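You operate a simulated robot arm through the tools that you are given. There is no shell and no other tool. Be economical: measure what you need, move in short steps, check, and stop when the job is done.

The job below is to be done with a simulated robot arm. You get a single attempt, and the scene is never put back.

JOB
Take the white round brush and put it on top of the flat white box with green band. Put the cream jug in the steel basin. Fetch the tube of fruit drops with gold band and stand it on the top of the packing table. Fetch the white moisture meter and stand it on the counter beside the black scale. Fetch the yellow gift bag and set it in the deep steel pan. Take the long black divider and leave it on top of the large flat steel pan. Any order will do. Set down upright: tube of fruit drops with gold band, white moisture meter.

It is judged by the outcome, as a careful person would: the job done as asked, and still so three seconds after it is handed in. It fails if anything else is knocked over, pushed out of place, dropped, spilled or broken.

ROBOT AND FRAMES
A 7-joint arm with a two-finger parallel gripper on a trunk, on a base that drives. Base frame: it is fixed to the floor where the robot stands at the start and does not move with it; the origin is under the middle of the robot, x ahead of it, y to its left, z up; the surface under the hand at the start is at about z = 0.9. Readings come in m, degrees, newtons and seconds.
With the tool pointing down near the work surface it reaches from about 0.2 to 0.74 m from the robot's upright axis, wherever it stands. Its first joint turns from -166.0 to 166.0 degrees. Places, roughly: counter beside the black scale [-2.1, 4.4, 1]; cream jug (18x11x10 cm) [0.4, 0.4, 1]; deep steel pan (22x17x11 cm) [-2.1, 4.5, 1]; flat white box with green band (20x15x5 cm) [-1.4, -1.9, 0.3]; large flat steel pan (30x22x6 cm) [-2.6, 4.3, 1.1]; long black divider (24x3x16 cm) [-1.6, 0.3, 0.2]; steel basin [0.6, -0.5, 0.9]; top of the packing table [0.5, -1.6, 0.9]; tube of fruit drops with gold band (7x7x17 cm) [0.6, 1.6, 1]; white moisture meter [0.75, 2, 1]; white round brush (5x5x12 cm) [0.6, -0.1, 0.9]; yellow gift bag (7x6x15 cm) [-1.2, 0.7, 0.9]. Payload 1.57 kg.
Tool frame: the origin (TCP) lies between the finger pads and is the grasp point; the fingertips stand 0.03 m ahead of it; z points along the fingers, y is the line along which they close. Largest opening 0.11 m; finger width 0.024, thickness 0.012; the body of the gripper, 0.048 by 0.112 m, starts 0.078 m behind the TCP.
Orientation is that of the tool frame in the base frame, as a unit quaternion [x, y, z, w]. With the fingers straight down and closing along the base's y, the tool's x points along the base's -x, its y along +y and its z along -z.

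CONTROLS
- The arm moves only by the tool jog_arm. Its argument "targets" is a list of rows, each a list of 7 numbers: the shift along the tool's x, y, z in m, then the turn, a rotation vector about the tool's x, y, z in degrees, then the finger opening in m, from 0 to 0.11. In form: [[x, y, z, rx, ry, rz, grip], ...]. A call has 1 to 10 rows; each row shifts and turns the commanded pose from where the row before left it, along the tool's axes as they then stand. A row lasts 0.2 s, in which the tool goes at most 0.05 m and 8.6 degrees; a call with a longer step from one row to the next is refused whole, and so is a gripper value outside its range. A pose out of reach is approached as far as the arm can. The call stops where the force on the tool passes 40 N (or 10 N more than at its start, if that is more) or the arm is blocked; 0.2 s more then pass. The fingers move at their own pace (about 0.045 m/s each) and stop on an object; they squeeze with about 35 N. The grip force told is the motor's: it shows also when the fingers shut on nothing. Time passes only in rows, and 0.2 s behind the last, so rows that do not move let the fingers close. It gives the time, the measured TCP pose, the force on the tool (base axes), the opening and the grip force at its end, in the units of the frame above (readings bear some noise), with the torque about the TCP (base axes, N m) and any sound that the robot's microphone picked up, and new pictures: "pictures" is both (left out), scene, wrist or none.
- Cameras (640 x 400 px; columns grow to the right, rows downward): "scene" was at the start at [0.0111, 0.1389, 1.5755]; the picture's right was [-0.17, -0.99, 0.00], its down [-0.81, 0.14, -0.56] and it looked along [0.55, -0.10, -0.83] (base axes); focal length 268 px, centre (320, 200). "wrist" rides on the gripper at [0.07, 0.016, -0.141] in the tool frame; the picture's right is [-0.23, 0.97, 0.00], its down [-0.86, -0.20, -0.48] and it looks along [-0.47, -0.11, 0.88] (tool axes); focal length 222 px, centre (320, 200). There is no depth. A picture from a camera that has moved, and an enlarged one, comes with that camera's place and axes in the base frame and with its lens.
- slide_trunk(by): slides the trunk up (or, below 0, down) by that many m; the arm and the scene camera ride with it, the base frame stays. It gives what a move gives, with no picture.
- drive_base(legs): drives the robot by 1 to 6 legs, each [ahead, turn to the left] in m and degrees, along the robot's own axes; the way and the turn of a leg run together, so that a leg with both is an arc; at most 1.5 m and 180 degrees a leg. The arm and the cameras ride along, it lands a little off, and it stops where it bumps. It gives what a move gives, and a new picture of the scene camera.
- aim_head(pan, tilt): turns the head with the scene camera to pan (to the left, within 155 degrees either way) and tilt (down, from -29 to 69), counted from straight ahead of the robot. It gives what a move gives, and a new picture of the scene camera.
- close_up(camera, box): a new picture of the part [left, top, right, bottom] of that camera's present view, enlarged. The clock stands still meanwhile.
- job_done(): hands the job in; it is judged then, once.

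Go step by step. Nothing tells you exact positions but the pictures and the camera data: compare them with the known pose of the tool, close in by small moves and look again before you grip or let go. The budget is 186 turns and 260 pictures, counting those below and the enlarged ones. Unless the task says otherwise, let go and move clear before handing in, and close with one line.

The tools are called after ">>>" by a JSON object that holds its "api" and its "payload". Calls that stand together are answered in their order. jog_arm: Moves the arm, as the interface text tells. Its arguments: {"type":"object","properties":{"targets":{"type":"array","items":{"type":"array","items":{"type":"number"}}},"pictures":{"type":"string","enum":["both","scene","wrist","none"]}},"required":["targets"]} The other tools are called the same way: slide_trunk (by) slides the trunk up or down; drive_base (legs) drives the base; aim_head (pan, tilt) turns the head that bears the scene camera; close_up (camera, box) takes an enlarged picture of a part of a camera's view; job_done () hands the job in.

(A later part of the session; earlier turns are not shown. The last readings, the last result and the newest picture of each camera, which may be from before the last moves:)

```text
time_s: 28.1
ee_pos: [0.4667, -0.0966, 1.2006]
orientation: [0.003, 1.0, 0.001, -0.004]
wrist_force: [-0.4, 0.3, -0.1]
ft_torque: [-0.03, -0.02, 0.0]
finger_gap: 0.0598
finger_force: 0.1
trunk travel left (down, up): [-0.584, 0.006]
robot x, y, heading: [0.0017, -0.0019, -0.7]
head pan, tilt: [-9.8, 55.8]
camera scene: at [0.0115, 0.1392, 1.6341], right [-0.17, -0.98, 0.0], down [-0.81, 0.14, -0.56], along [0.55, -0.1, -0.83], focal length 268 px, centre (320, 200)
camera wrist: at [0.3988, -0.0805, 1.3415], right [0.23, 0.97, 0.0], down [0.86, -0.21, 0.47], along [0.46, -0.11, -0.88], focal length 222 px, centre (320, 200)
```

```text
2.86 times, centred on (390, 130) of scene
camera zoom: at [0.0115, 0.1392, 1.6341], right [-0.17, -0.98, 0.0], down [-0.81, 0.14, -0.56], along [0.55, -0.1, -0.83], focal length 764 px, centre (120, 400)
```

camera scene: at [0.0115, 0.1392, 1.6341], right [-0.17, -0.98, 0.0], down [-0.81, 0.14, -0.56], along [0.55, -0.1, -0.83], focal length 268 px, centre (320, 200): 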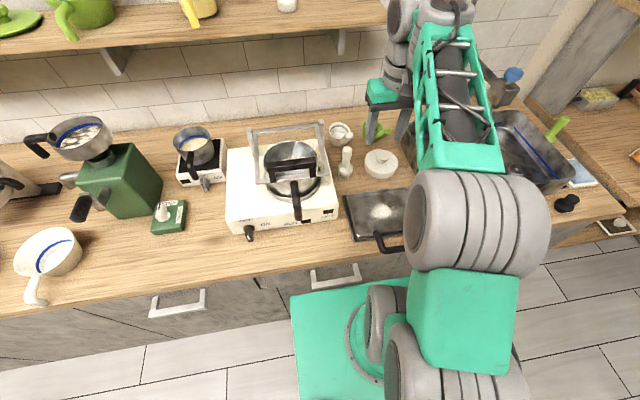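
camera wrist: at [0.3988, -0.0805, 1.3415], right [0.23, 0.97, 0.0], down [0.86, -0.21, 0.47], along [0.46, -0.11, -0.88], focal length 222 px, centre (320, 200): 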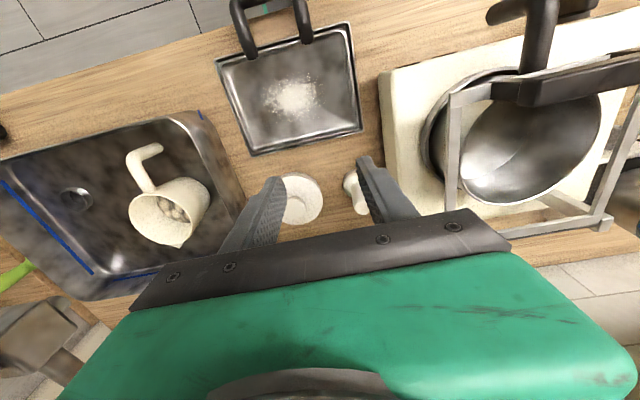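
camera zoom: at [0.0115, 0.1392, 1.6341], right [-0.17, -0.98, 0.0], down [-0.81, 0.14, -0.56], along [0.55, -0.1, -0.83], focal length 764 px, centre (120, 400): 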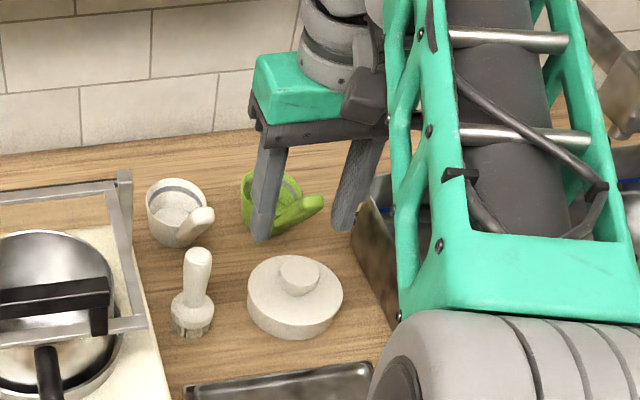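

The jug stands in the basin. The brush stands at about (0.591, −0.055), bristles down; I'll move above it.

>>> {"api": "jog_arm", "payload": {"targets": [[-0.04, 0.014, 0, 0, -0.5, 0, 0.06], [-0.042, 0.014, 0, 0, 0, 0, 0.06], [-0.042, 0.014, 0.02, 0, 0, 0, 0.06], [0, 0, 0.03, 0, 0, 0, 0.06]], "pictures": "both"}}

>>> {"api": "close_up", "payload": {"camera": "scene", "box": [260, 80, 420, 200]}}

```text
time_s: 29.1
ee_pos: [0.5905, -0.057, 1.1498]
orientation: [0.003, 1.0, 0.001, 0.001]
wrist_force: [-0.3, 0.5, 0.2]
ft_torque: [0.01, 0.02, 0.03]
finger_gap: 0.0599
finger_force: 0.0
trunk travel left (down, up): [-0.584, 0.006]
robot x, y, heading: [0.0015, -0.0027, -0.1]
head pan, tilt: [-9.8, 55.8]
camera scene: at [0.0112, 0.1388, 1.6342], right [-0.17, -0.98, 0.0], down [-0.81, 0.14, -0.56], along [0.55, -0.1, -0.83], focal length 268 px, centre (320, 200)
camera wrist: at [0.5208, -0.0401, 1.2912], right [0.23, 0.97, 0.0], down [0.85, -0.2, 0.48], along [0.47, -0.11, -0.88], focal length 222 px, centre (320, 200)
```

scene: 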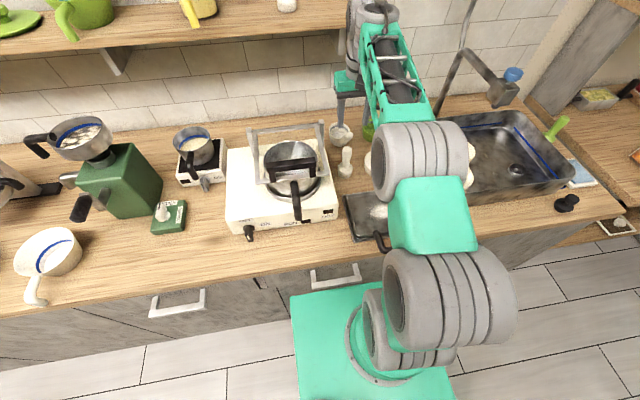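
wrist: 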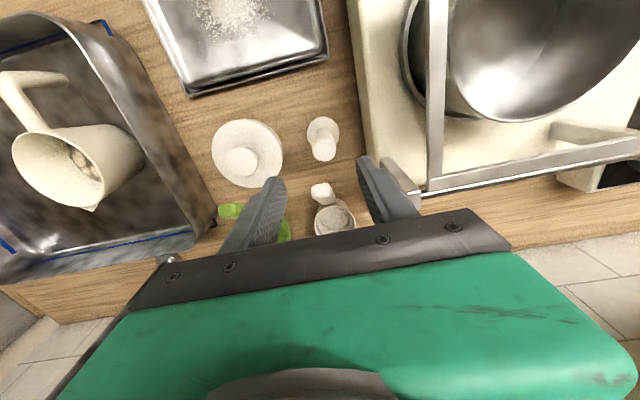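

```text
3.33 times, centred on (340, 140) of scene
camera zoom: at [0.0112, 0.1388, 1.6342], right [-0.17, -0.98, 0.0], down [-0.81, 0.14, -0.56], along [0.55, -0.1, -0.83], focal length 892 px, centre (253, 400)
```

zoom: 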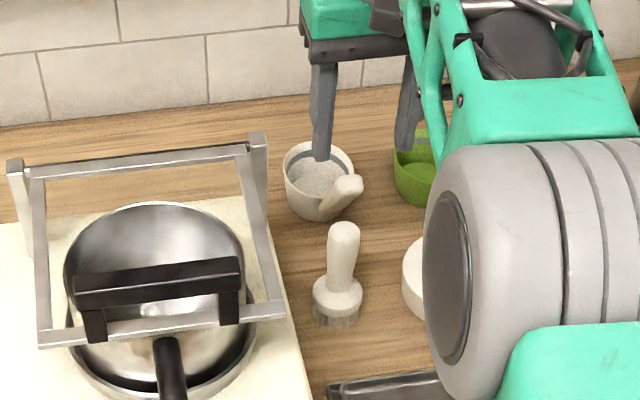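

Aligned within a few mm. Descend around the handle.

>>> {"api": "jog_arm", "payload": {"targets": [[-0.006, 0.002, 0.045, 0, 0, 0, 0.06], [0, 0, 0.045, 0, 0, 0, 0.06], [0, 0, 0.04, 0, 0, 0, 0.06], [0, 0, 0.03, 0, 0, 0, 0.06]], "pictures": "wrist"}}

>>> {"api": "close_up", "payload": {"camera": "scene", "box": [260, 80, 420, 200]}}

```text
time_s: 30.1
ee_pos: [0.5972, -0.0542, 0.988]
orientation: [0.003, 1.0, 0.001, 0.002]
wrist_force: [0.4, 0.8, 0.8]
ft_torque: [-0.04, 0.02, 0.0]
finger_gap: 0.0601
finger_force: 0.0
trunk travel left (down, up): [-0.584, 0.006]
robot x, y, heading: [-0.0009, -0.0028, -0.2]
head pan, tilt: [-9.8, 55.8]
camera wrist: at [0.5286, -0.0383, 1.1293], right [0.23, 0.97, 0.0], down [0.85, -0.2, 0.48], along [0.47, -0.11, -0.88], focal length 222 px, centre (320, 200)
```

wrist: 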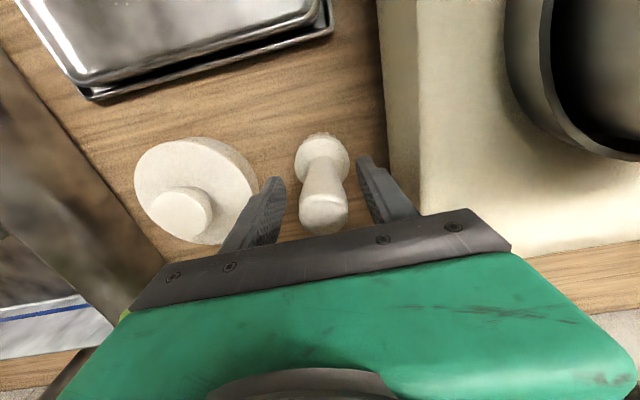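

```text
3.33 times, centred on (340, 140) of scene
camera zoom: at [0.0115, 0.1388, 1.6342], right [-0.17, -0.98, 0.0], down [-0.81, 0.14, -0.56], along [0.55, -0.1, -0.83], focal length 892 px, centre (253, 400)
```

zoom: 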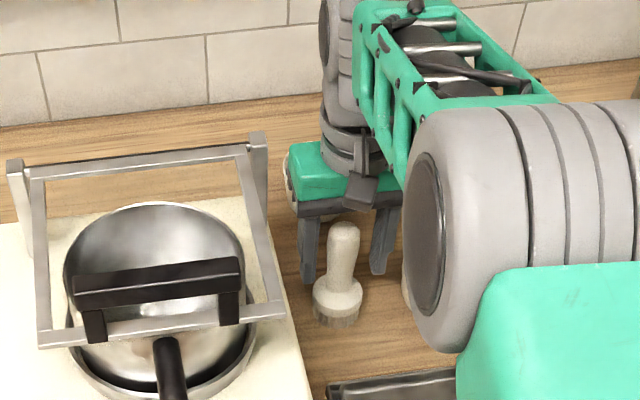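

Centred on the handle. Close and lift.

>>> {"api": "jog_arm", "payload": {"targets": [[0, 0, 0, 0, 0, 0, 0.03], [0, 0, 0, 0, 0, 0, 0.0], [0, 0, 0, 0, 0, 0, 0.0], [0, 0, 0, 0, 0, 0, 0.0], [0, 0, -0.02, 0, 0, 0, 0.0], [0, 0, -0.04, 0, 0, 0, 0.0], [0, 0, -0.045, 0, 0, 0, 0.0], [0, 0, -0.045, 0, 0, 0, 0.0], [0.02, 0, -0.03, 0, 0, 0, 0.0], [0.04, 0, -0.02, 0, 0, 0, 0.0]], "pictures": "wrist"}}

>>> {"api": "aim_head", "payload": {"pan": -120, "tilt": 25}}

```text
time_s: 32.3
ee_pos: [0.535, -0.0533, 1.1887]
orientation: [0.002, 1.0, 0.001, 0.002]
wrist_force: [-0.1, 0.0, -0.3]
ft_torque: [0.0, 0.01, -0.01]
finger_gap: 0.0293
finger_force: 34.6
trunk travel left (down, up): [-0.584, 0.006]
robot x, y, heading: [-0.005, -0.0008, -0.1]
head pan, tilt: [-9.8, 55.8]
camera wrist: at [0.4657, -0.0363, 1.3303], right [0.23, 0.97, 0.0], down [0.85, -0.2, 0.48], along [0.47, -0.11, -0.88], focal length 222 px, centre (320, 200)
```

wrist: 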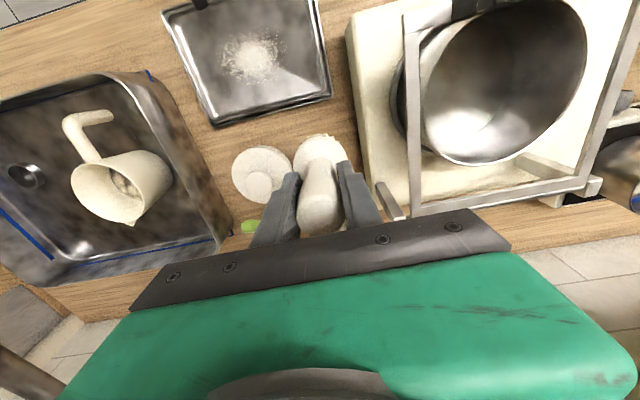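

```text
time_s: 34.1
ee_pos: [0.5365, -0.0516, 1.1886]
orientation: [0.003, 1.0, 0.001, 0.002]
wrist_force: [0.4, 0.4, -1.0]
ft_torque: [0.02, 0.0, -0.01]
finger_gap: 0.0295
finger_force: 35.0
trunk travel left (down, up): [-0.584, 0.006]
robot x, y, heading: [-0.0007, -0.0005, -0.4]
head pan, tilt: [-120.0, 25.0]
camera scene: at [-0.1054, 0.0717, 1.6792], right [-0.86, 0.5, 0.0], down [0.21, 0.37, -0.91], along [-0.46, -0.78, -0.42], focal length 268 px, centre (320, 200)
```

scene: 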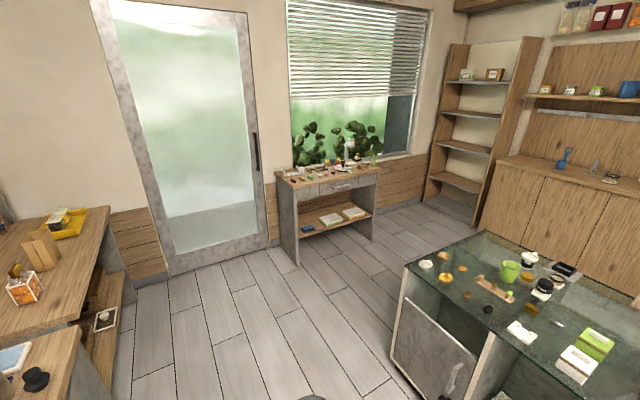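

I have the brush. The target box appears to be on a low shelf under the small table by the window; let me look closer.

>>> {"api": "close_up", "payload": {"camera": "scene", "box": [260, 130, 420, 270]}}

>>> {"api": "close_up", "payload": {"camera": "scene", "box": [380, 200, 640, 400]}}

>>> {"api": "aim_head", "payload": {"pan": 150, "tilt": 30}}

>>> {"api": "aim_head", "payload": {"pan": 80, "tilt": 30}}

```text
2.86 times, centred on (340, 200) of scene
camera zoom: at [-0.1054, 0.0717, 1.6792], right [-0.86, 0.5, 0.0], down [0.21, 0.37, -0.91], along [-0.46, -0.78, -0.42], focal length 764 px, centre (263, 200)
```

zoom: 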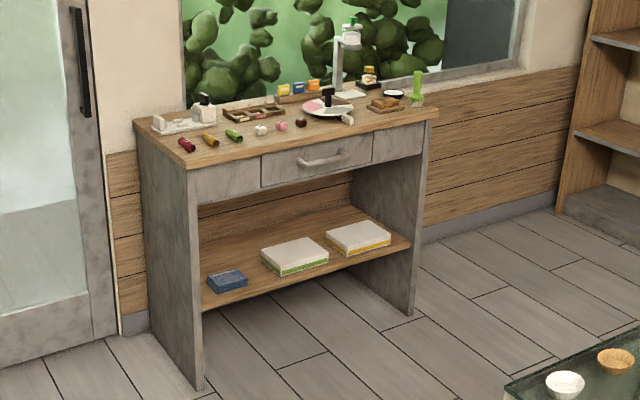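

```text
2.00 times, centred on (510, 300) of scene
camera zoom: at [-0.1054, 0.0717, 1.6792], right [-0.86, 0.5, 0.0], down [0.21, 0.37, -0.91], along [-0.46, -0.78, -0.42], focal length 535 px, centre (-60, 0)
```

zoom: 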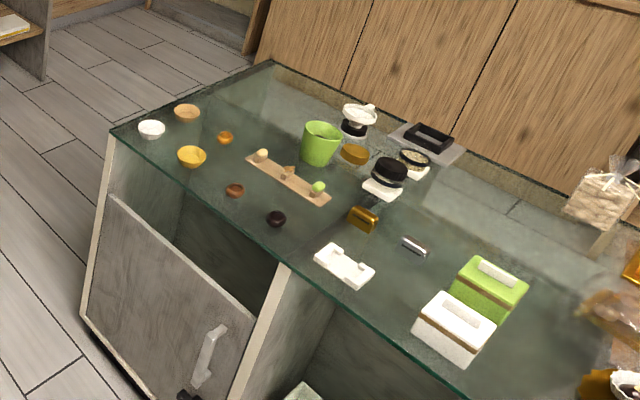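

```text
time_s: 37.9
ee_pos: [0.5367, -0.0518, 1.1885]
orientation: [0.003, 1.0, 0.0, 0.003]
wrist_force: [0.4, -0.3, -1.3]
ft_torque: [0.01, 0.04, 0.02]
finger_gap: 0.0295
finger_force: 35.1
trunk travel left (down, up): [-0.584, 0.006]
robot x, y, heading: [0.0012, 0.0024, -0.4]
head pan, tilt: [150.0, 30.0]
camera scene: at [-0.1371, 0.1969, 1.6712], right [0.5, 0.86, 0.0], down [0.43, -0.25, -0.87], along [-0.75, 0.44, -0.5], focal length 268 px, centre (320, 200)
```

scene: 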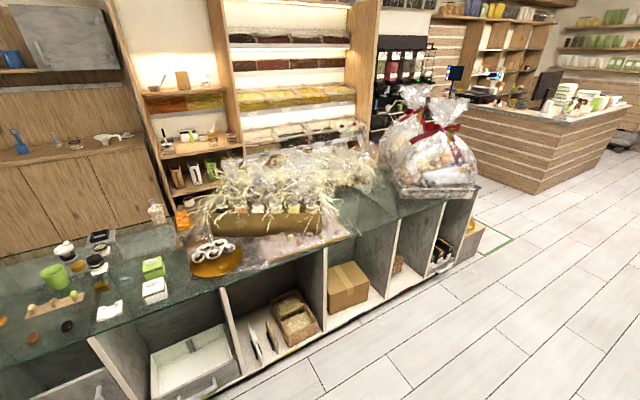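

```text
time_s: 39.3
ee_pos: [0.5371, -0.0531, 1.1889]
orientation: [0.003, 1.0, 0.001, 0.001]
wrist_force: [0.4, -0.1, -0.9]
ft_torque: [0.02, 0.02, 0.04]
finger_gap: 0.0296
finger_force: 35.4
trunk travel left (down, up): [-0.584, 0.006]
robot x, y, heading: [0.0001, -0.0018, -0.5]
head pan, tilt: [80.0, 30.0]
camera scene: at [-0.0429, 0.2403, 1.6712], right [0.98, -0.18, 0.0], down [-0.09, -0.49, -0.87], along [0.15, 0.85, -0.5], focal length 268 px, centre (320, 200)
```

scene: 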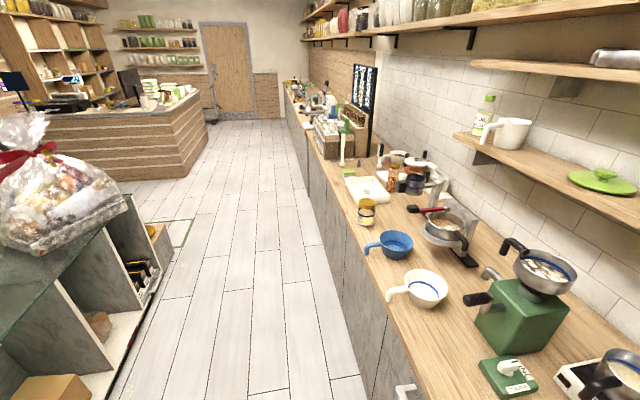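

Plan: the box is on a shelf 0.3 m high under a tabletop, so the brush must be held with the tool tilted toward horizontal. I'll set the brush back where it stood and regrip it with the tool tilted about 60°.

>>> {"api": "jog_arm", "payload": {"targets": [[-0.04, 0, 0, 0, 0, 0, 0.0], [-0.02, 0, 0.03, 0, 0, 0, 0.0], [0, 0, 0.045, 0, 0, 0, 0.0], [0, 0, 0.045, 0, 0, 0, 0.0], [0, 0, 0.045, 0, 0, 0, 0.0], [0, 0, 0.025, 0, 0, 0, 0.0], [0, 0, 0.008, 0, 0, 0, 0.0]], "pictures": "none"}}

>>> {"api": "aim_head", "payload": {"pan": -10, "tilt": 50}}

```text
time_s: 40.9
ee_pos: [0.5981, -0.0524, 0.9912]
orientation: [0.003, 1.0, 0.002, 0.002]
wrist_force: [-0.1, 0.2, -0.4]
ft_torque: [0.0, 0.03, 0.0]
finger_gap: 0.0295
finger_force: 35.5
trunk travel left (down, up): [-0.584, 0.006]
robot x, y, heading: [-0.0038, -0.002, -0.4]
head pan, tilt: [80.0, 30.0]
```

```text
time_s: 42.5
ee_pos: [0.599, -0.053, 0.9919]
orientation: [0.003, 1.0, 0.001, 0.001]
wrist_force: [-1.0, 1.0, -0.3]
ft_torque: [0.0, 0.01, 0.0]
finger_gap: 0.0294
finger_force: 34.7
trunk travel left (down, up): [-0.584, 0.006]
robot x, y, heading: [-0.001, -0.0002, -0.3]
head pan, tilt: [-10.0, 50.0]
camera scene: at [0.0168, 0.1376, 1.6417], right [-0.18, -0.98, 0.0], down [-0.75, 0.14, -0.64], along [0.63, -0.11, -0.77], focal length 268 px, centre (320, 200)
```

scene: 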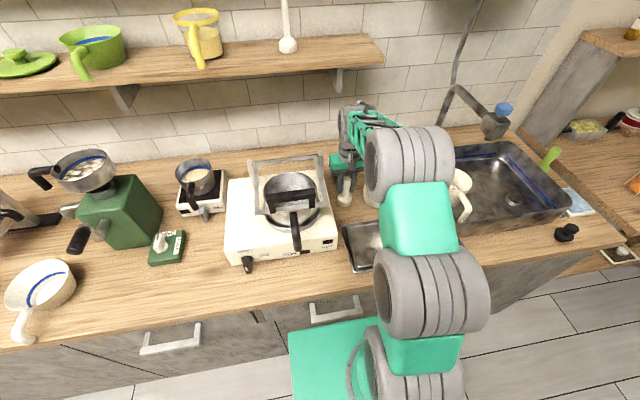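

Set it down, release, rise, back off and tilt the tool toward horizontal.

>>> {"api": "jog_arm", "payload": {"targets": [[0, 0, 0.003, 0, 0, 0, 0.0], [0, 0, 0.0, 0, 0, 0, 0.04], [0, 0, 0, 0, 0, 0, 0.06], [0, 0, 0, 0, 0, 0, 0.06], [0, 0, -0.04, 0, 0, 0, 0.06], [0, 0, -0.045, 0, 0, 0, 0.06], [0, 0, -0.045, 0, 0, 0, 0.06], [0.045, 0, 0, 0, 0, 0, 0.06], [0.05, 0, 0, 0, 0, 0, 0.06], [0.03, 0, 0, 0, 0, 0, 0.06]], "pictures": "none"}}

>>> {"api": "jog_arm", "payload": {"targets": [[0, 0, 0, 0, -8.57, 0, 0.06], [0, 0, 0, 0, -8.57, 0, 0.06], [0, 0, 0, 0, -8.57, 0, 0.06], [0, 0, 0, 0, -8.57, 0, 0.06], [0, 0, 0, 0, -8.57, 0, 0.06], [0, 0, 0, 0, -8.57, 0, 0.06], [0, 0, 0, 0, -8.57, 0, 0.06]], "pictures": "both"}}

```text
time_s: 44.8
ee_pos: [0.4672, -0.0511, 1.1199]
orientation: [0.002, 1.0, 0.001, 0.002]
wrist_force: [0.1, 0.5, -0.4]
ft_torque: [-0.03, -0.02, -0.01]
finger_gap: 0.0599
finger_force: 0.1
trunk travel left (down, up): [-0.584, 0.006]
robot x, y, heading: [0.0, -0.0005, -0.4]
head pan, tilt: [-10.0, 50.0]
```

```text
time_s: 46.4
ee_pos: [0.4704, -0.053, 1.1184]
orientation: [0.002, 0.865, -0.001, 0.503]
wrist_force: [-1.6, -0.3, -0.6]
ft_torque: [0.0, 0.02, -0.02]
finger_gap: 0.0599
finger_force: 0.0
trunk travel left (down, up): [-0.584, 0.006]
robot x, y, heading: [0.0027, 0.0028, -0.3]
head pan, tilt: [-10.0, 50.0]
camera scene: at [0.0167, 0.1376, 1.6417], right [-0.18, -0.98, 0.0], down [-0.75, 0.14, -0.64], along [0.63, -0.11, -0.77], focal length 268 px, centre (320, 200)
camera wrist: at [0.3146, -0.036, 1.1288], right [0.12, 0.97, 0.2], down [0.01, -0.2, 0.98], along [0.99, -0.11, -0.03], focal length 222 px, centre (320, 200)
```

scene: 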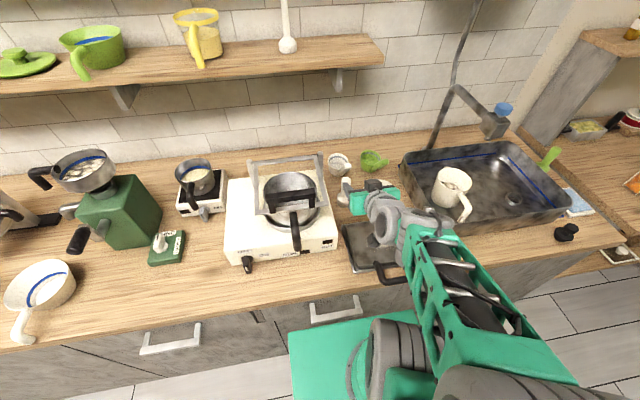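
wrist: 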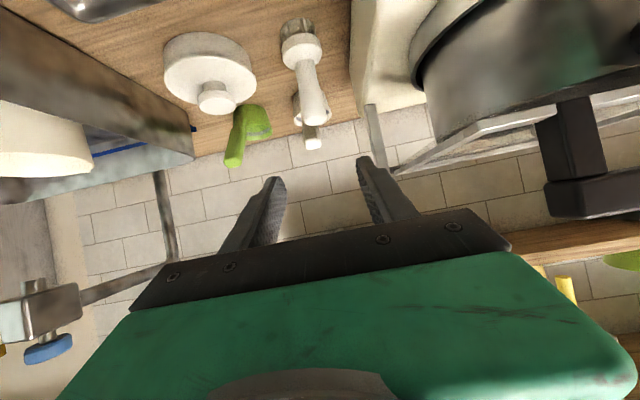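

The tilt works. Approach the brush handle along the tool direction.

>>> {"api": "jog_arm", "payload": {"targets": [[0.048, 0, 0, 0, 0, 0, 0.06], [0, 0, 0.045, 0, 0, 0, 0.06], [0, 0, 0.045, 0, 0, 0, 0.06], [0, 0, 0.04, 0, 0, 0, 0.06], [0, 0, 0.03, 0, 0, 0, 0.06]], "pictures": "wrist"}}

>>> {"api": "close_up", "payload": {"camera": "scene", "box": [290, 130, 430, 240]}}

```text
time_s: 47.5
ee_pos: [0.5888, -0.0542, 0.9985]
orientation: [0.002, 0.866, 0.0, 0.5]
wrist_force: [0.6, 0.2, -0.3]
ft_torque: [-0.03, 0.02, 0.03]
finger_gap: 0.06
finger_force: 0.0
trunk travel left (down, up): [-0.584, 0.006]
robot x, y, heading: [0.0006, -0.0026, -0.1]
head pan, tilt: [-10.0, 50.0]
camera wrist: at [0.4321, -0.0369, 1.0078], right [0.12, 0.97, 0.2], down [0.01, -0.2, 0.98], along [0.99, -0.11, -0.03], focal length 222 px, centre (320, 200)
```

wrist: 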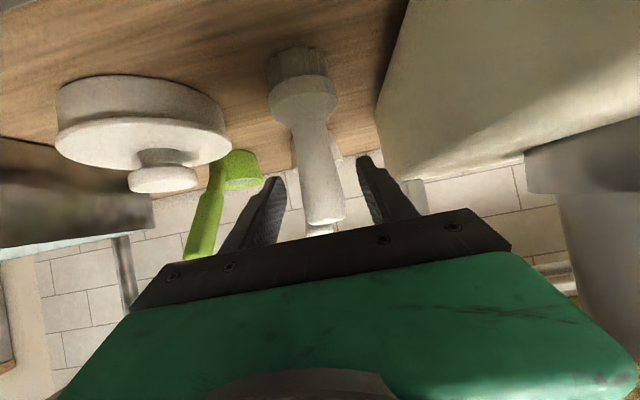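

```text
3.64 times, centred on (360, 185) of scene
camera zoom: at [0.0173, 0.1374, 1.6417], right [-0.18, -0.98, 0.0], down [-0.75, 0.14, -0.64], along [0.63, -0.11, -0.77], focal length 973 px, centre (174, 254)
```

zoom: 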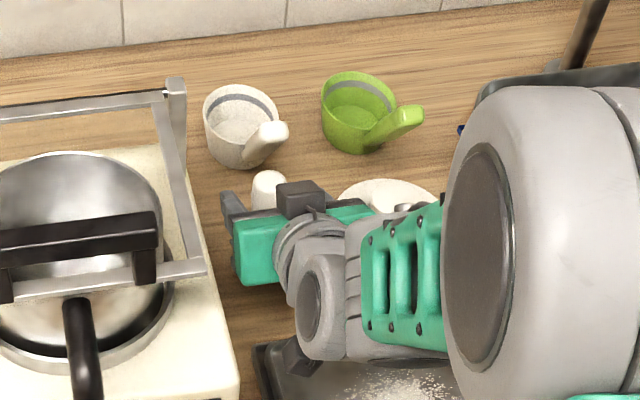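

The handle is between the fingers. Advance a centimetre and close, then lift.

>>> {"api": "jog_arm", "payload": {"targets": [[0, 0, 0.01, 0, 0, 0, 0.06], [0, 0, 0, 0, 0, 0, 0.03], [0, 0, 0, 0, 0, 0, 0.0], [0, 0, 0, 0, 0, 0, 0.0], [0, 0, 0, 0, 0, 0, 0.0], [-0.017, 0, -0.01, 0, 0, 0, 0.0], [-0.035, 0, -0.02, 0, 0, 0, 0.0], [-0.035, 0, -0.03, 0, 0, 0, 0.0], [-0.035, 0, -0.03, 0, 0, 0, 0.0], [-0.035, 0, -0.03, 0, 0, 0, 0.0]], "pictures": "wrist"}}

```text
time_s: 49.8
ee_pos: [0.5691, -0.0525, 1.188]
orientation: [0.002, 0.866, -0.001, 0.501]
wrist_force: [-0.5, -0.5, -1.2]
ft_torque: [0.02, 0.0, -0.02]
finger_gap: 0.0289
finger_force: 35.5
trunk travel left (down, up): [-0.584, 0.006]
robot x, y, heading: [-0.0015, 0.0002, -0.3]
head pan, tilt: [-10.0, 50.0]
camera wrist: at [0.4126, -0.0372, 1.1979], right [0.12, 0.97, 0.2], down [0.01, -0.2, 0.98], along [0.99, -0.11, -0.03], focal length 222 px, centre (320, 200)
```

wrist: 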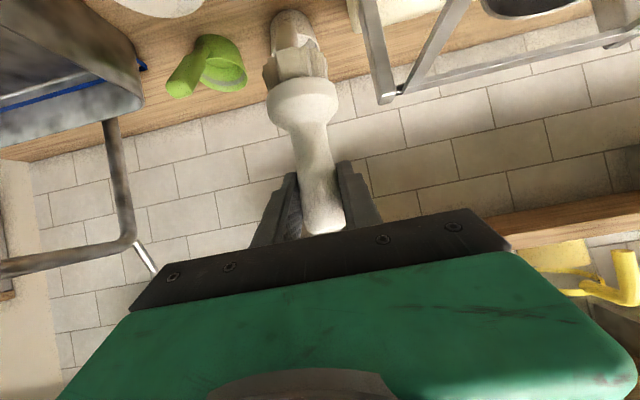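

Brush is held upright. Tuck the arm in and drive: turn right, go along, and face the small table.

>>> {"api": "jog_arm", "payload": {"targets": [[0.012, 0, -0.044, 0, 0, 0, 0.0], [0.012, 0, -0.044, 0, 0, 0, 0.0], [0.012, 0, -0.044, 0, 0, 0, 0.0], [0.012, 0, -0.044, 0, 0, 0, 0.0], [0.012, 0, -0.044, 0, 0, 0, 0.0]], "pictures": "none"}}

>>> {"api": "drive_base", "payload": {"legs": [[0, -90], [0.6, 0]]}}

```text
time_s: 50.8
ee_pos: [0.3901, 0.0606, 1.169]
orientation: [-0.11, 0.894, 0.16, 0.404]
wrist_force: [-0.2, -0.3, -0.9]
ft_torque: [0.02, -0.02, 0.0]
finger_gap: 0.0289
finger_force: 35.0
out of reach, approached as far as the arm can: row 5
trunk travel left (down, up): [-0.584, 0.006]
robot x, y, heading: [-0.0018, -0.0027, -0.5]
head pan, tilt: [-10.0, 50.0]
stopped in row 5: the arm was blocked; the commanded pose is now the measured one
```

```text
time_s: 53.5
ee_pos: [0.3012, -0.1852, 1.1664]
orientation: [0.21, 0.877, 0.015, 0.432]
wrist_force: [0.4, 0.3, -0.7]
ft_torque: [0.0, -0.01, 0.0]
finger_gap: 0.0289
finger_force: 35.1
trunk travel left (down, up): [-0.584, 0.006]
robot x, y, heading: [-0.0412, 0.0149, -39.0]
head pan, tilt: [-10.0, 50.0]
stopped in leg 1: the robot was blocked; the commanded pose is now the measured one
camera scene: at [0.0615, 0.1144, 1.6416], right [-0.75, -0.66, 0.0], down [-0.5, 0.58, -0.64], along [0.42, -0.48, -0.77], focal length 268 px, centre (320, 200)
```

scene: 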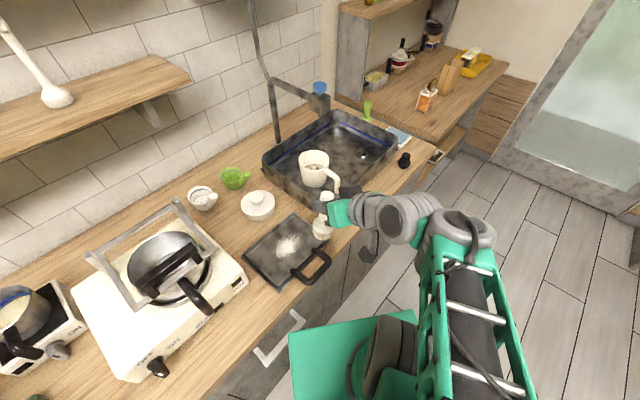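

The base bumped the cabinet while turning. I'll back away from the counter first, then finish the turn.

>>> {"api": "drive_base", "payload": {"legs": [[-0.3, 0], [0, -51]]}}

```text
time_s: 57.9
ee_pos: [-0.2128, -0.1848, 1.1656]
orientation: [0.56, 0.707, -0.169, 0.398]
wrist_force: [-0.1, -0.1, -0.8]
ft_torque: [-0.02, 0.01, 0.04]
finger_gap: 0.0287
finger_force: 34.9
trunk travel left (down, up): [-0.584, 0.006]
robot x, y, heading: [-0.283, 0.2025, -88.8]
head pan, tilt: [-10.0, 50.0]
camera scene: at [-0.1361, 0.1916, 1.6417], right [-0.99, 0.16, 0.0], down [0.12, 0.76, -0.64], along [-0.1, -0.63, -0.77], focal length 268 px, centre (320, 200)
```

scene: 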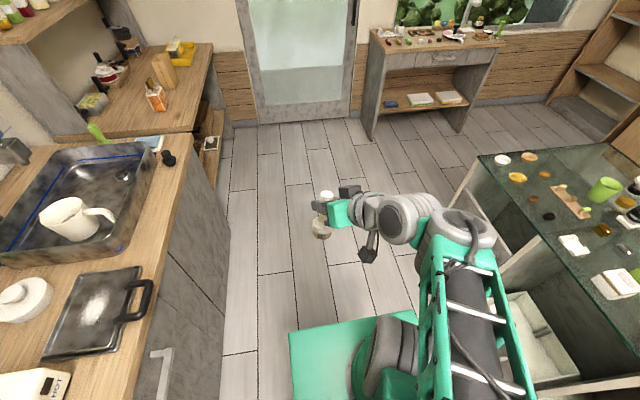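

>>> {"api": "drive_base", "payload": {"legs": [[1.38, 0], [0, -91], [1.18, 0], [0, 90]]}}

```text
time_s: 78.0
ee_pos: [-1.3793, -1.5778, 1.1661]
orientation: [0.566, 0.702, -0.172, 0.396]
wrist_force: [0.3, -0.3, -0.1]
ft_torque: [0.02, 0.03, -0.01]
finger_gap: 0.0288
finger_force: 34.6
trunk travel left (down, up): [-0.584, 0.006]
robot x, y, heading: [-1.4377, -1.185, -90.0]
head pan, tilt: [-10.0, 50.0]
camera scene: at [-1.296, -1.2031, 1.6417], right [-0.99, 0.17, 0.0], down [0.13, 0.75, -0.64], along [-0.11, -0.63, -0.77], focal length 268 px, centre (320, 200)
```

scene: 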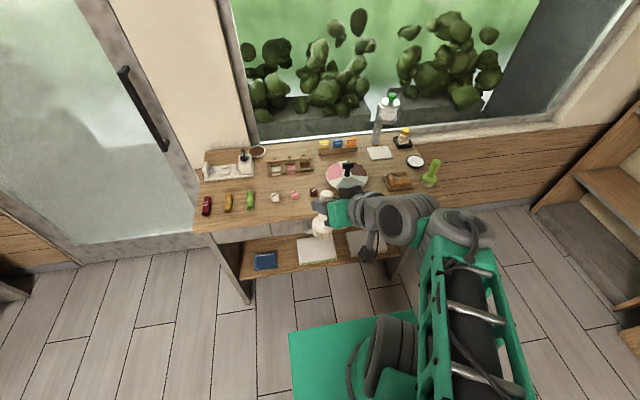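

In place facing the table; the green-band box is at about (−1.41, −1.93), top z≈0.32. First I restore the tool's clean 60° orientation with some forward shift.

>>> {"api": "jog_arm", "payload": {"targets": [[0, 0, 0.03, 7.17, -3.9, 0.17, 0.0], [0, 0, 0.03, 7.17, -3.9, 0.17, 0.0], [-0.03, 0, 0.0, 7.17, -3.9, 0.17, 0.0], [0, 0, 0, 0, 0, 0, 0.0]], "pictures": "both"}}

```text
time_s: 78.4
ee_pos: [-1.51, -1.5944, 1.1187]
orientation: [0.726, 0.549, -0.271, 0.315]
wrist_force: [0.2, 1.0, -1.2]
ft_torque: [0.01, -0.01, -0.03]
finger_gap: 0.0284
finger_force: 34.8
trunk travel left (down, up): [-0.584, 0.006]
robot x, y, heading: [-1.4363, -1.1849, -89.6]
head pan, tilt: [-10.0, 50.0]
stopped in row 2: the arm was blocked; the commanded pose is now the measured one
camera scene: at [-1.2954, -1.2035, 1.639], right [-0.99, 0.17, 0.0], down [0.13, 0.76, -0.64], along [-0.11, -0.63, -0.77], focal length 268 px, centre (320, 200)
camera wrist: at [-1.4695, -1.4481, 1.1608], right [0.88, -0.34, 0.32], down [-0.38, -0.13, 0.91], along [-0.26, -0.93, -0.25], focal length 222 px, centre (320, 200)
```

scene: 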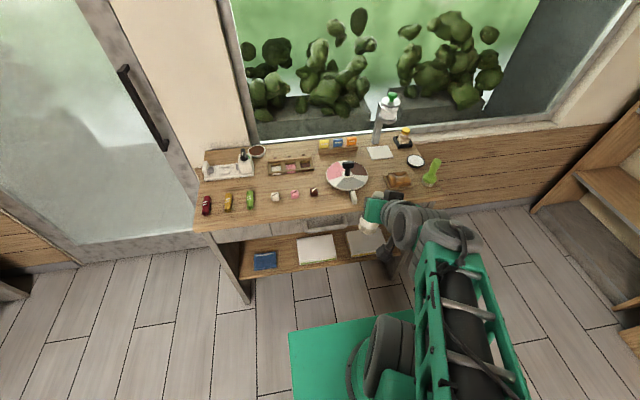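
wrist: 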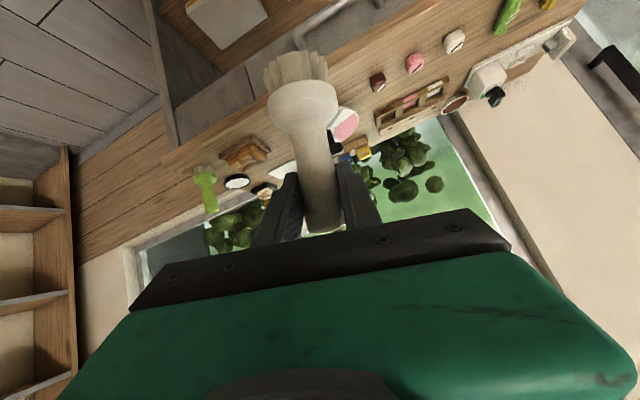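

The arm was folded too tightly. I'll extend forward and up a little, then correct the orientation.

>>> {"api": "jog_arm", "payload": {"targets": [[-0.04, 0.011, 0.017, 0, 0, 0, 0.0], [-0.04, 0.011, 0.017, 0, 0, 0, 0.0], [0, 0.02, 0.0, -1.4, -3.5, -4.8, 0.0], [0, 0.02, 0, -1.4, -3.5, -4.8, 0.0], [0, 0.02, 0, -1.3, -3.6, -4.7, 0.0]], "pictures": "scene"}}

```text
time_s: 79.6
ee_pos: [-1.4494, -1.6812, 1.1722]
orientation: [0.606, 0.612, -0.361, 0.357]
wrist_force: [-0.5, 0.1, -1.0]
ft_torque: [-0.03, 0.0, -0.01]
finger_gap: 0.0286
finger_force: 35.0
trunk travel left (down, up): [-0.584, 0.006]
robot x, y, heading: [-1.4398, -1.1842, -89.5]
head pan, tilt: [-10.0, 50.0]
camera scene: at [-1.296, -1.2032, 1.6417], right [-0.99, 0.17, 0.0], down [0.13, 0.75, -0.64], along [-0.11, -0.63, -0.77], focal length 268 px, centre (320, 200)
```

scene: 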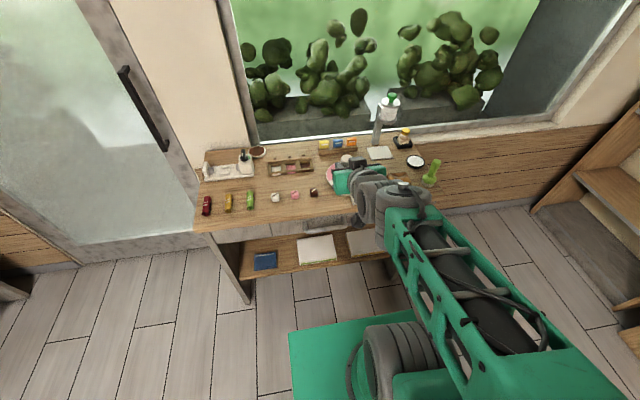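

Orientation is clean. Now lower with the trunk in front of the table.

>>> {"api": "slide_trunk", "payload": {"by": -0.55}}

>>> {"api": "aim_head", "payload": {"pan": -5, "tilt": 35}}

```text
refused: -0.55 is not a number from -0.4 to 0.4
```

```text
time_s: 80.4
ee_pos: [-1.4502, -1.6813, 1.1739]
orientation: [0.608, 0.612, -0.36, 0.355]
wrist_force: [-0.3, -0.1, -1.1]
ft_torque: [0.0, -0.02, 0.0]
finger_gap: 0.0285
finger_force: 34.6
trunk travel left (down, up): [-0.584, 0.006]
robot x, y, heading: [-1.4372, -1.1874, -89.9]
head pan, tilt: [-5.0, 35.0]
camera scene: at [-1.2903, -1.2149, 1.6633], right [-1.0, 0.08, 0.0], down [0.05, 0.57, -0.82], along [-0.07, -0.82, -0.57], focal length 268 px, centre (320, 200)
```

scene: 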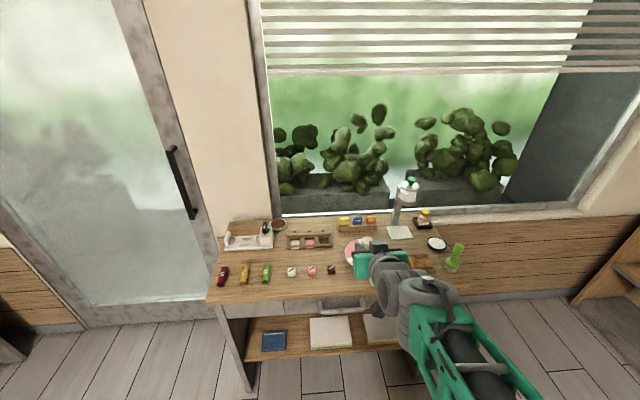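

>>> {"api": "slide_trunk", "payload": {"by": -0.35}}

>>> {"api": "slide_trunk", "payload": {"by": -0.2}}

>>> {"api": "aim_head", "payload": {"pan": -3, "tilt": 45}}

```text
time_s: 83.8
ee_pos: [-1.4506, -1.6808, 0.8246]
orientation: [0.608, 0.612, -0.36, 0.355]
wrist_force: [0.0, 0.4, -0.3]
ft_torque: [-0.01, 0.02, 0.01]
finger_gap: 0.0282
finger_force: 35.0
trunk travel left (down, up): [-0.234, 0.356]
robot x, y, heading: [-1.4395, -1.1832, -89.9]
head pan, tilt: [-5.0, 35.0]
```

```text
time_s: 86.0
ee_pos: [-1.4511, -1.6802, 0.6224]
orientation: [0.607, 0.613, -0.359, 0.356]
wrist_force: [-0.4, 0.8, -0.2]
ft_torque: [0.01, 0.0, 0.03]
finger_gap: 0.0285
finger_force: 35.6
trunk travel left (down, up): [-0.034, 0.556]
robot x, y, heading: [-1.4393, -1.1878, -89.7]
head pan, tilt: [-5.0, 35.0]
```

```text
time_s: 86.7
ee_pos: [-1.4508, -1.6799, 0.622]
orientation: [0.608, 0.612, -0.361, 0.356]
wrist_force: [-0.7, -0.5, -0.1]
ft_torque: [-0.01, 0.03, -0.01]
finger_gap: 0.0285
finger_force: 35.1
trunk travel left (down, up): [-0.034, 0.556]
robot x, y, heading: [-1.4395, -1.1846, -89.6]
head pan, tilt: [-3.0, 45.0]
camera scene: at [-1.2869, -1.2084, 1.0986], right [-1.0, 0.05, 0.0], down [0.04, 0.71, -0.71], along [-0.04, -0.71, -0.71], focal length 268 px, centre (320, 200)
```

scene: 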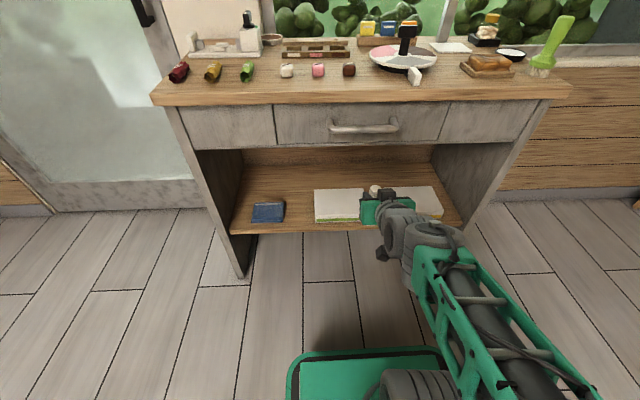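

Box centre is at about (−1.41, −1.96). Align sideways, lower, then drive in 8 cm.

>>> {"api": "jog_arm", "payload": {"targets": [[0.0325, 0.01, 0.019, 0, 0, 0, 0.0], [0.0325, 0.01, 0.019, 0, 0, 0, 0.0], [0.0325, 0.01, 0.019, 0, 0, 0, 0.0], [0.0325, 0.01, 0.019, 0, 0, 0, 0.0]], "pictures": "none"}}

>>> {"api": "drive_base", "payload": {"legs": [[0.08, 0]]}}

>>> {"api": "jog_arm", "payload": {"targets": [[-0.02, 0, 0.035, 0, 0, 0, 0.0], [-0.02, 0, 0.035, 0, 0, 0, 0.0]], "pictures": "both"}}

```text
time_s: 87.7
ee_pos: [-1.4109, -1.6838, 0.4712]
orientation: [0.606, 0.613, -0.359, 0.357]
wrist_force: [-0.4, 0.3, -0.5]
ft_torque: [0.0, 0.03, 0.03]
finger_gap: 0.0287
finger_force: 35.0
trunk travel left (down, up): [-0.034, 0.556]
robot x, y, heading: [-1.4395, -1.1868, -89.7]
head pan, tilt: [-3.0, 45.0]
```

```text
time_s: 88.8
ee_pos: [-1.4106, -1.7616, 0.4709]
orientation: [0.608, 0.612, -0.36, 0.355]
wrist_force: [-0.6, 0.1, -0.4]
ft_torque: [0.0, 0.0, -0.04]
finger_gap: 0.0285
finger_force: 34.9
trunk travel left (down, up): [-0.034, 0.556]
robot x, y, heading: [-1.438, -1.2652, -90.0]
head pan, tilt: [-3.0, 45.0]
camera scene: at [-1.2868, -1.2876, 1.0986], right [-1.0, 0.05, 0.0], down [0.04, 0.71, -0.71], along [-0.04, -0.71, -0.71], focal length 268 px, centre (320, 200)
```

scene: 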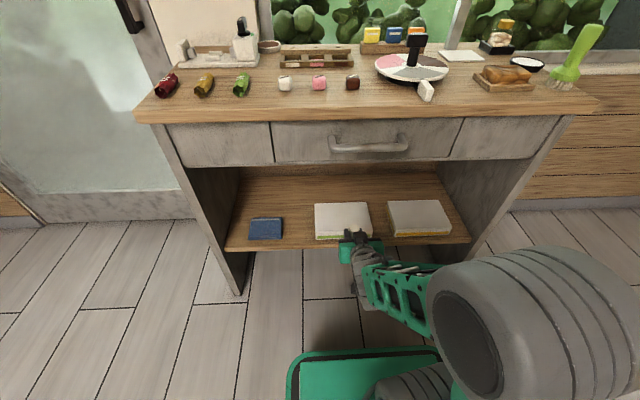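

```text
time_s: 89.4
ee_pos: [-1.4109, -1.8441, 0.4706]
orientation: [0.608, 0.612, -0.36, 0.356]
wrist_force: [-0.4, 0.0, -0.3]
ft_torque: [-0.01, 0.01, -0.01]
finger_gap: 0.0282
finger_force: 35.0
trunk travel left (down, up): [-0.034, 0.556]
robot x, y, heading: [-1.4427, -1.2668, -90.1]
head pan, tilt: [-3.0, 45.0]
camera scene: at [-1.2868, -1.2874, 1.0986], right [-1.0, 0.05, 0.0], down [0.04, 0.71, -0.71], along [-0.04, -0.71, -0.71], focal length 268 px, centre (320, 200)
camera wrist: at [-1.395, -1.6869, 0.4791], right [0.98, -0.11, 0.19], down [-0.19, 0.0, 0.98], along [-0.11, -0.99, -0.02], focal length 222 px, centre (320, 200)
```

scene: 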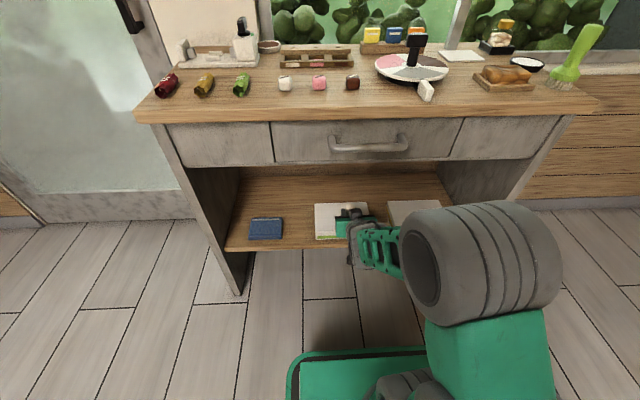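
wrist: 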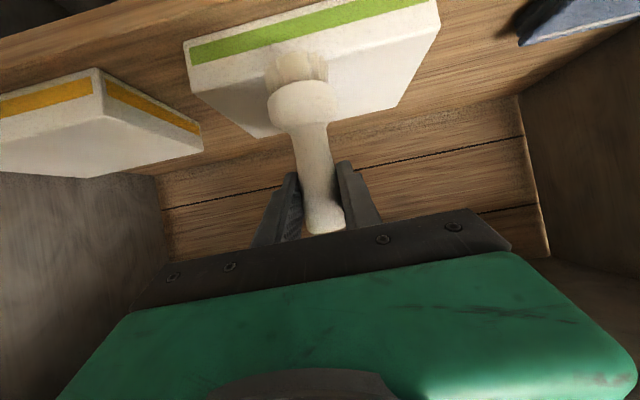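

Brush and box line up. Forward over the middle of the box, then lower to near contact.

>>> {"api": "jog_arm", "payload": {"targets": [[-0.0183, 0, 0.032, 0, 0, 0, 0.0], [-0.0183, 0, 0.032, 0, 0, 0, 0.0], [-0.0183, 0, 0.032, 0, 0, 0, 0.0], [0.017, 0, 0.01, 0, 0, 0, 0.0], [0.013, 0, 0.0075, 0, 0, 0, 0.0]], "pictures": "both"}}

```text
time_s: 90.6
ee_pos: [-1.4122, -1.9563, 0.4448]
orientation: [0.605, 0.609, -0.365, 0.361]
wrist_force: [-5.0, -4.8, 29.9]
ft_torque: [-0.36, -0.02, -0.04]
finger_gap: 0.0281
finger_force: 34.4
trunk travel left (down, up): [-0.034, 0.556]
robot x, y, heading: [-1.4407, -1.2633, -89.8]
head pan, tilt: [-3.0, 45.0]
camera scene: at [-1.287, -1.2857, 1.0991], right [-1.0, 0.05, 0.0], down [0.04, 0.7, -0.71], along [-0.04, -0.71, -0.71], focal length 268 px, centre (320, 200)
camera wrist: at [-1.3946, -1.7999, 0.4503], right [0.98, -0.11, 0.19], down [-0.19, 0.02, 0.98], along [-0.11, -0.99, 0.0], focal length 222 px, centre (320, 200)
```

scene: 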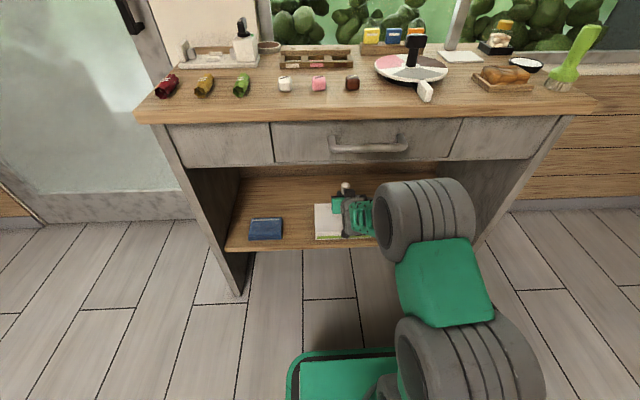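
wrist: 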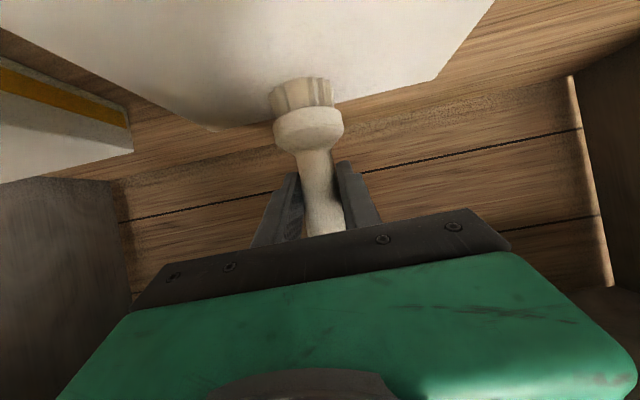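

Contact with the box top. Ease off a few mm, open, and back out along the tool axis.

>>> {"api": "jog_arm", "payload": {"targets": [[-0.004, 0, -0.002, 0, 0, 0, 0.0], [0, 0, 0, 0, 0, 0, 0.03], [0, 0, 0, 0, 0, 0, 0.045], [0, 0, 0, 0, 0, 0, 0.06], [0, 0, 0, 0, 0, 0, 0.06]], "pictures": "wrist"}}

```text
time_s: 91.8
ee_pos: [-1.4114, -1.9538, 0.4411]
orientation: [0.608, 0.613, -0.359, 0.356]
wrist_force: [-0.2, 0.3, 0.1]
ft_torque: [0.02, 0.01, -0.02]
finger_gap: 0.0602
finger_force: 0.0
trunk travel left (down, up): [-0.034, 0.556]
robot x, y, heading: [-1.4326, -1.2664, -90.0]
head pan, tilt: [-3.0, 45.0]
camera wrist: at [-1.3949, -1.7967, 0.4492], right [0.98, -0.11, 0.19], down [-0.19, 0.0, 0.98], along [-0.11, -0.99, -0.02], focal length 222 px, centre (320, 200)
```

wrist: 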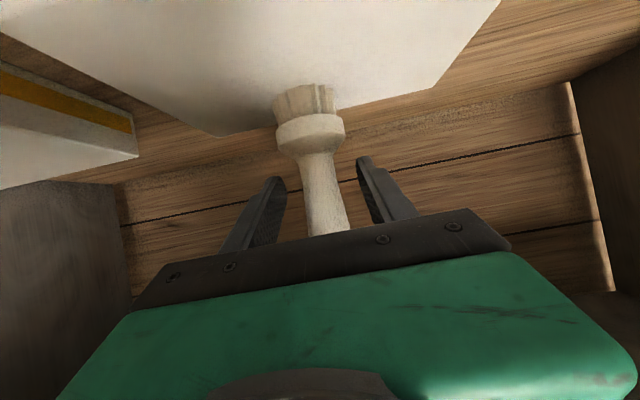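

Brush is standing on the box. Back out.

>>> {"api": "jog_arm", "payload": {"targets": [[0, 0, -0.03, 0, 0, 0, 0.06], [0.01, 0, -0.04, 0, 0, 0, 0.06], [0.02, 0, -0.035, 0, 0, 0, 0.06], [0.02, 0, -0.035, 0, 0, 0, 0.06], [0.02, 0, -0.035, 0, 0, 0, 0.06], [0.02, 0, -0.035, 0, 0, 0, 0.06]], "pictures": "scene"}}

>>> {"api": "close_up", "payload": {"camera": "scene", "box": [280, 160, 440, 260]}}

```text
time_s: 93.2
ee_pos: [-1.4108, -1.7273, 0.4682]
orientation: [0.607, 0.612, -0.36, 0.357]
wrist_force: [0.2, 0.8, 0.4]
ft_torque: [0.0, 0.04, -0.03]
finger_gap: 0.06
finger_force: 0.1
trunk travel left (down, up): [-0.034, 0.556]
robot x, y, heading: [-1.4405, -1.2644, -89.9]
head pan, tilt: [-3.0, 45.0]
camera scene: at [-1.2868, -1.2878, 1.0986], right [-1.0, 0.05, 0.0], down [0.04, 0.71, -0.71], along [-0.04, -0.71, -0.71], focal length 268 px, centre (320, 200)
```

scene: 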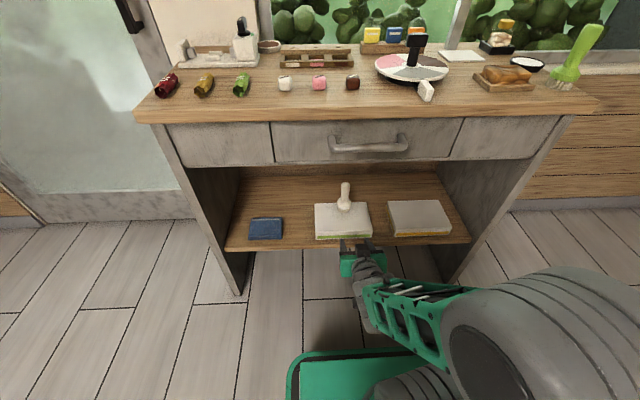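

```text
4.00 times, centred on (360, 210) of scene
camera zoom: at [-1.2868, -1.2878, 1.0986], right [-1.0, 0.05, 0.0], down [0.04, 0.71, -0.71], along [-0.04, -0.71, -0.71], focal length 1070 px, centre (160, 160)
```

zoom: 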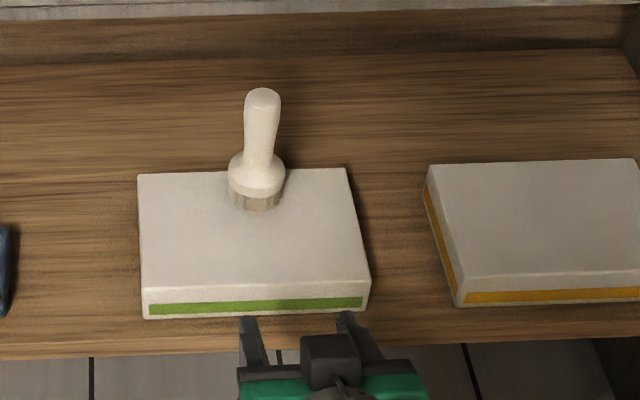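

Task one done: brush stands on the green-band box. Next, back off, raise the trunk and look toward the display case for the divider and bag.

>>> {"api": "drive_base", "payload": {"legs": [[-0.1, 0]]}}

>>> {"api": "slide_trunk", "payload": {"by": 0.4}}

>>> {"api": "slide_trunk", "payload": {"by": 0.15}}

>>> {"api": "aim_head", "payload": {"pan": -140, "tilt": 40}}

```text
time_s: 94.3
ee_pos: [-1.4107, -1.6268, 0.467]
orientation: [0.608, 0.612, -0.359, 0.356]
wrist_force: [0.0, -0.1, 1.2]
ft_torque: [-0.02, 0.02, 0.01]
finger_gap: 0.06
finger_force: 0.0
trunk travel left (down, up): [-0.034, 0.556]
robot x, y, heading: [-1.4422, -1.1628, -89.9]
head pan, tilt: [-3.0, 45.0]
camera scene: at [-1.2869, -1.1868, 1.0986], right [-1.0, 0.05, 0.0], down [0.04, 0.71, -0.71], along [-0.04, -0.71, -0.71], focal length 268 px, centre (320, 200)
```

scene: 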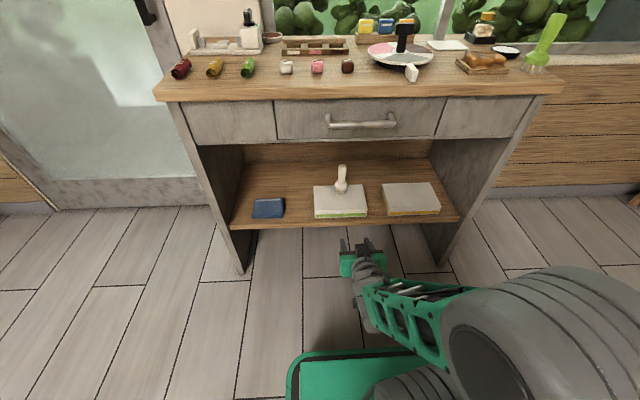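

```text
time_s: 98.2
ee_pos: [-1.4122, -1.6264, 0.8661]
orientation: [0.608, 0.612, -0.36, 0.355]
wrist_force: [-0.7, 0.1, 0.9]
ft_torque: [-0.02, 0.02, 0.0]
finger_gap: 0.0598
finger_force: 0.1
trunk travel left (down, up): [-0.434, 0.156]
robot x, y, heading: [-1.441, -1.1596, -90.0]
head pan, tilt: [-3.0, 45.0]
```

```text
time_s: 99.9
ee_pos: [-1.4113, -1.6279, 1.0174]
orientation: [0.608, 0.611, -0.36, 0.356]
wrist_force: [-1.0, -0.7, -0.3]
ft_torque: [0.01, 0.02, 0.0]
finger_gap: 0.0598
finger_force: 0.0
trunk travel left (down, up): [-0.584, 0.006]
robot x, y, heading: [-1.4361, -1.1654, -89.8]
head pan, tilt: [-3.0, 45.0]
```

```text
time_s: 102.1
ee_pos: [-1.4113, -1.6257, 1.0177]
orientation: [0.608, 0.612, -0.36, 0.355]
wrist_force: [-0.5, -0.5, 0.0]
ft_torque: [0.01, -0.01, 0.01]
finger_gap: 0.06
finger_force: 0.0
trunk travel left (down, up): [-0.584, 0.006]
robot x, y, heading: [-1.4367, -1.1617, -89.9]
head pan, tilt: [-140.0, 40.0]
camera scene: at [-1.3374, -1.0406, 1.6558], right [0.77, 0.64, 0.0], down [0.41, -0.49, -0.77], along [-0.49, 0.59, -0.64], focal length 268 px, centre (320, 200)
```

scene: 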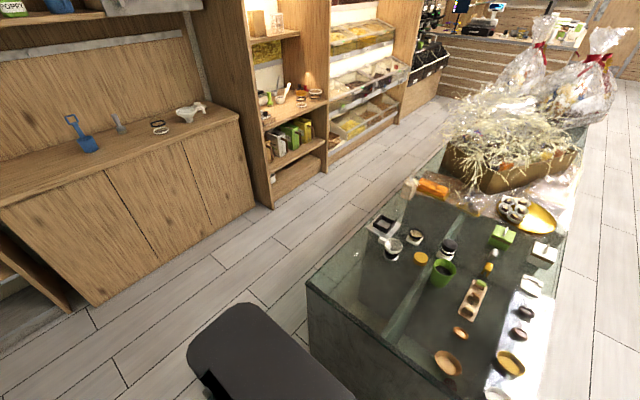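

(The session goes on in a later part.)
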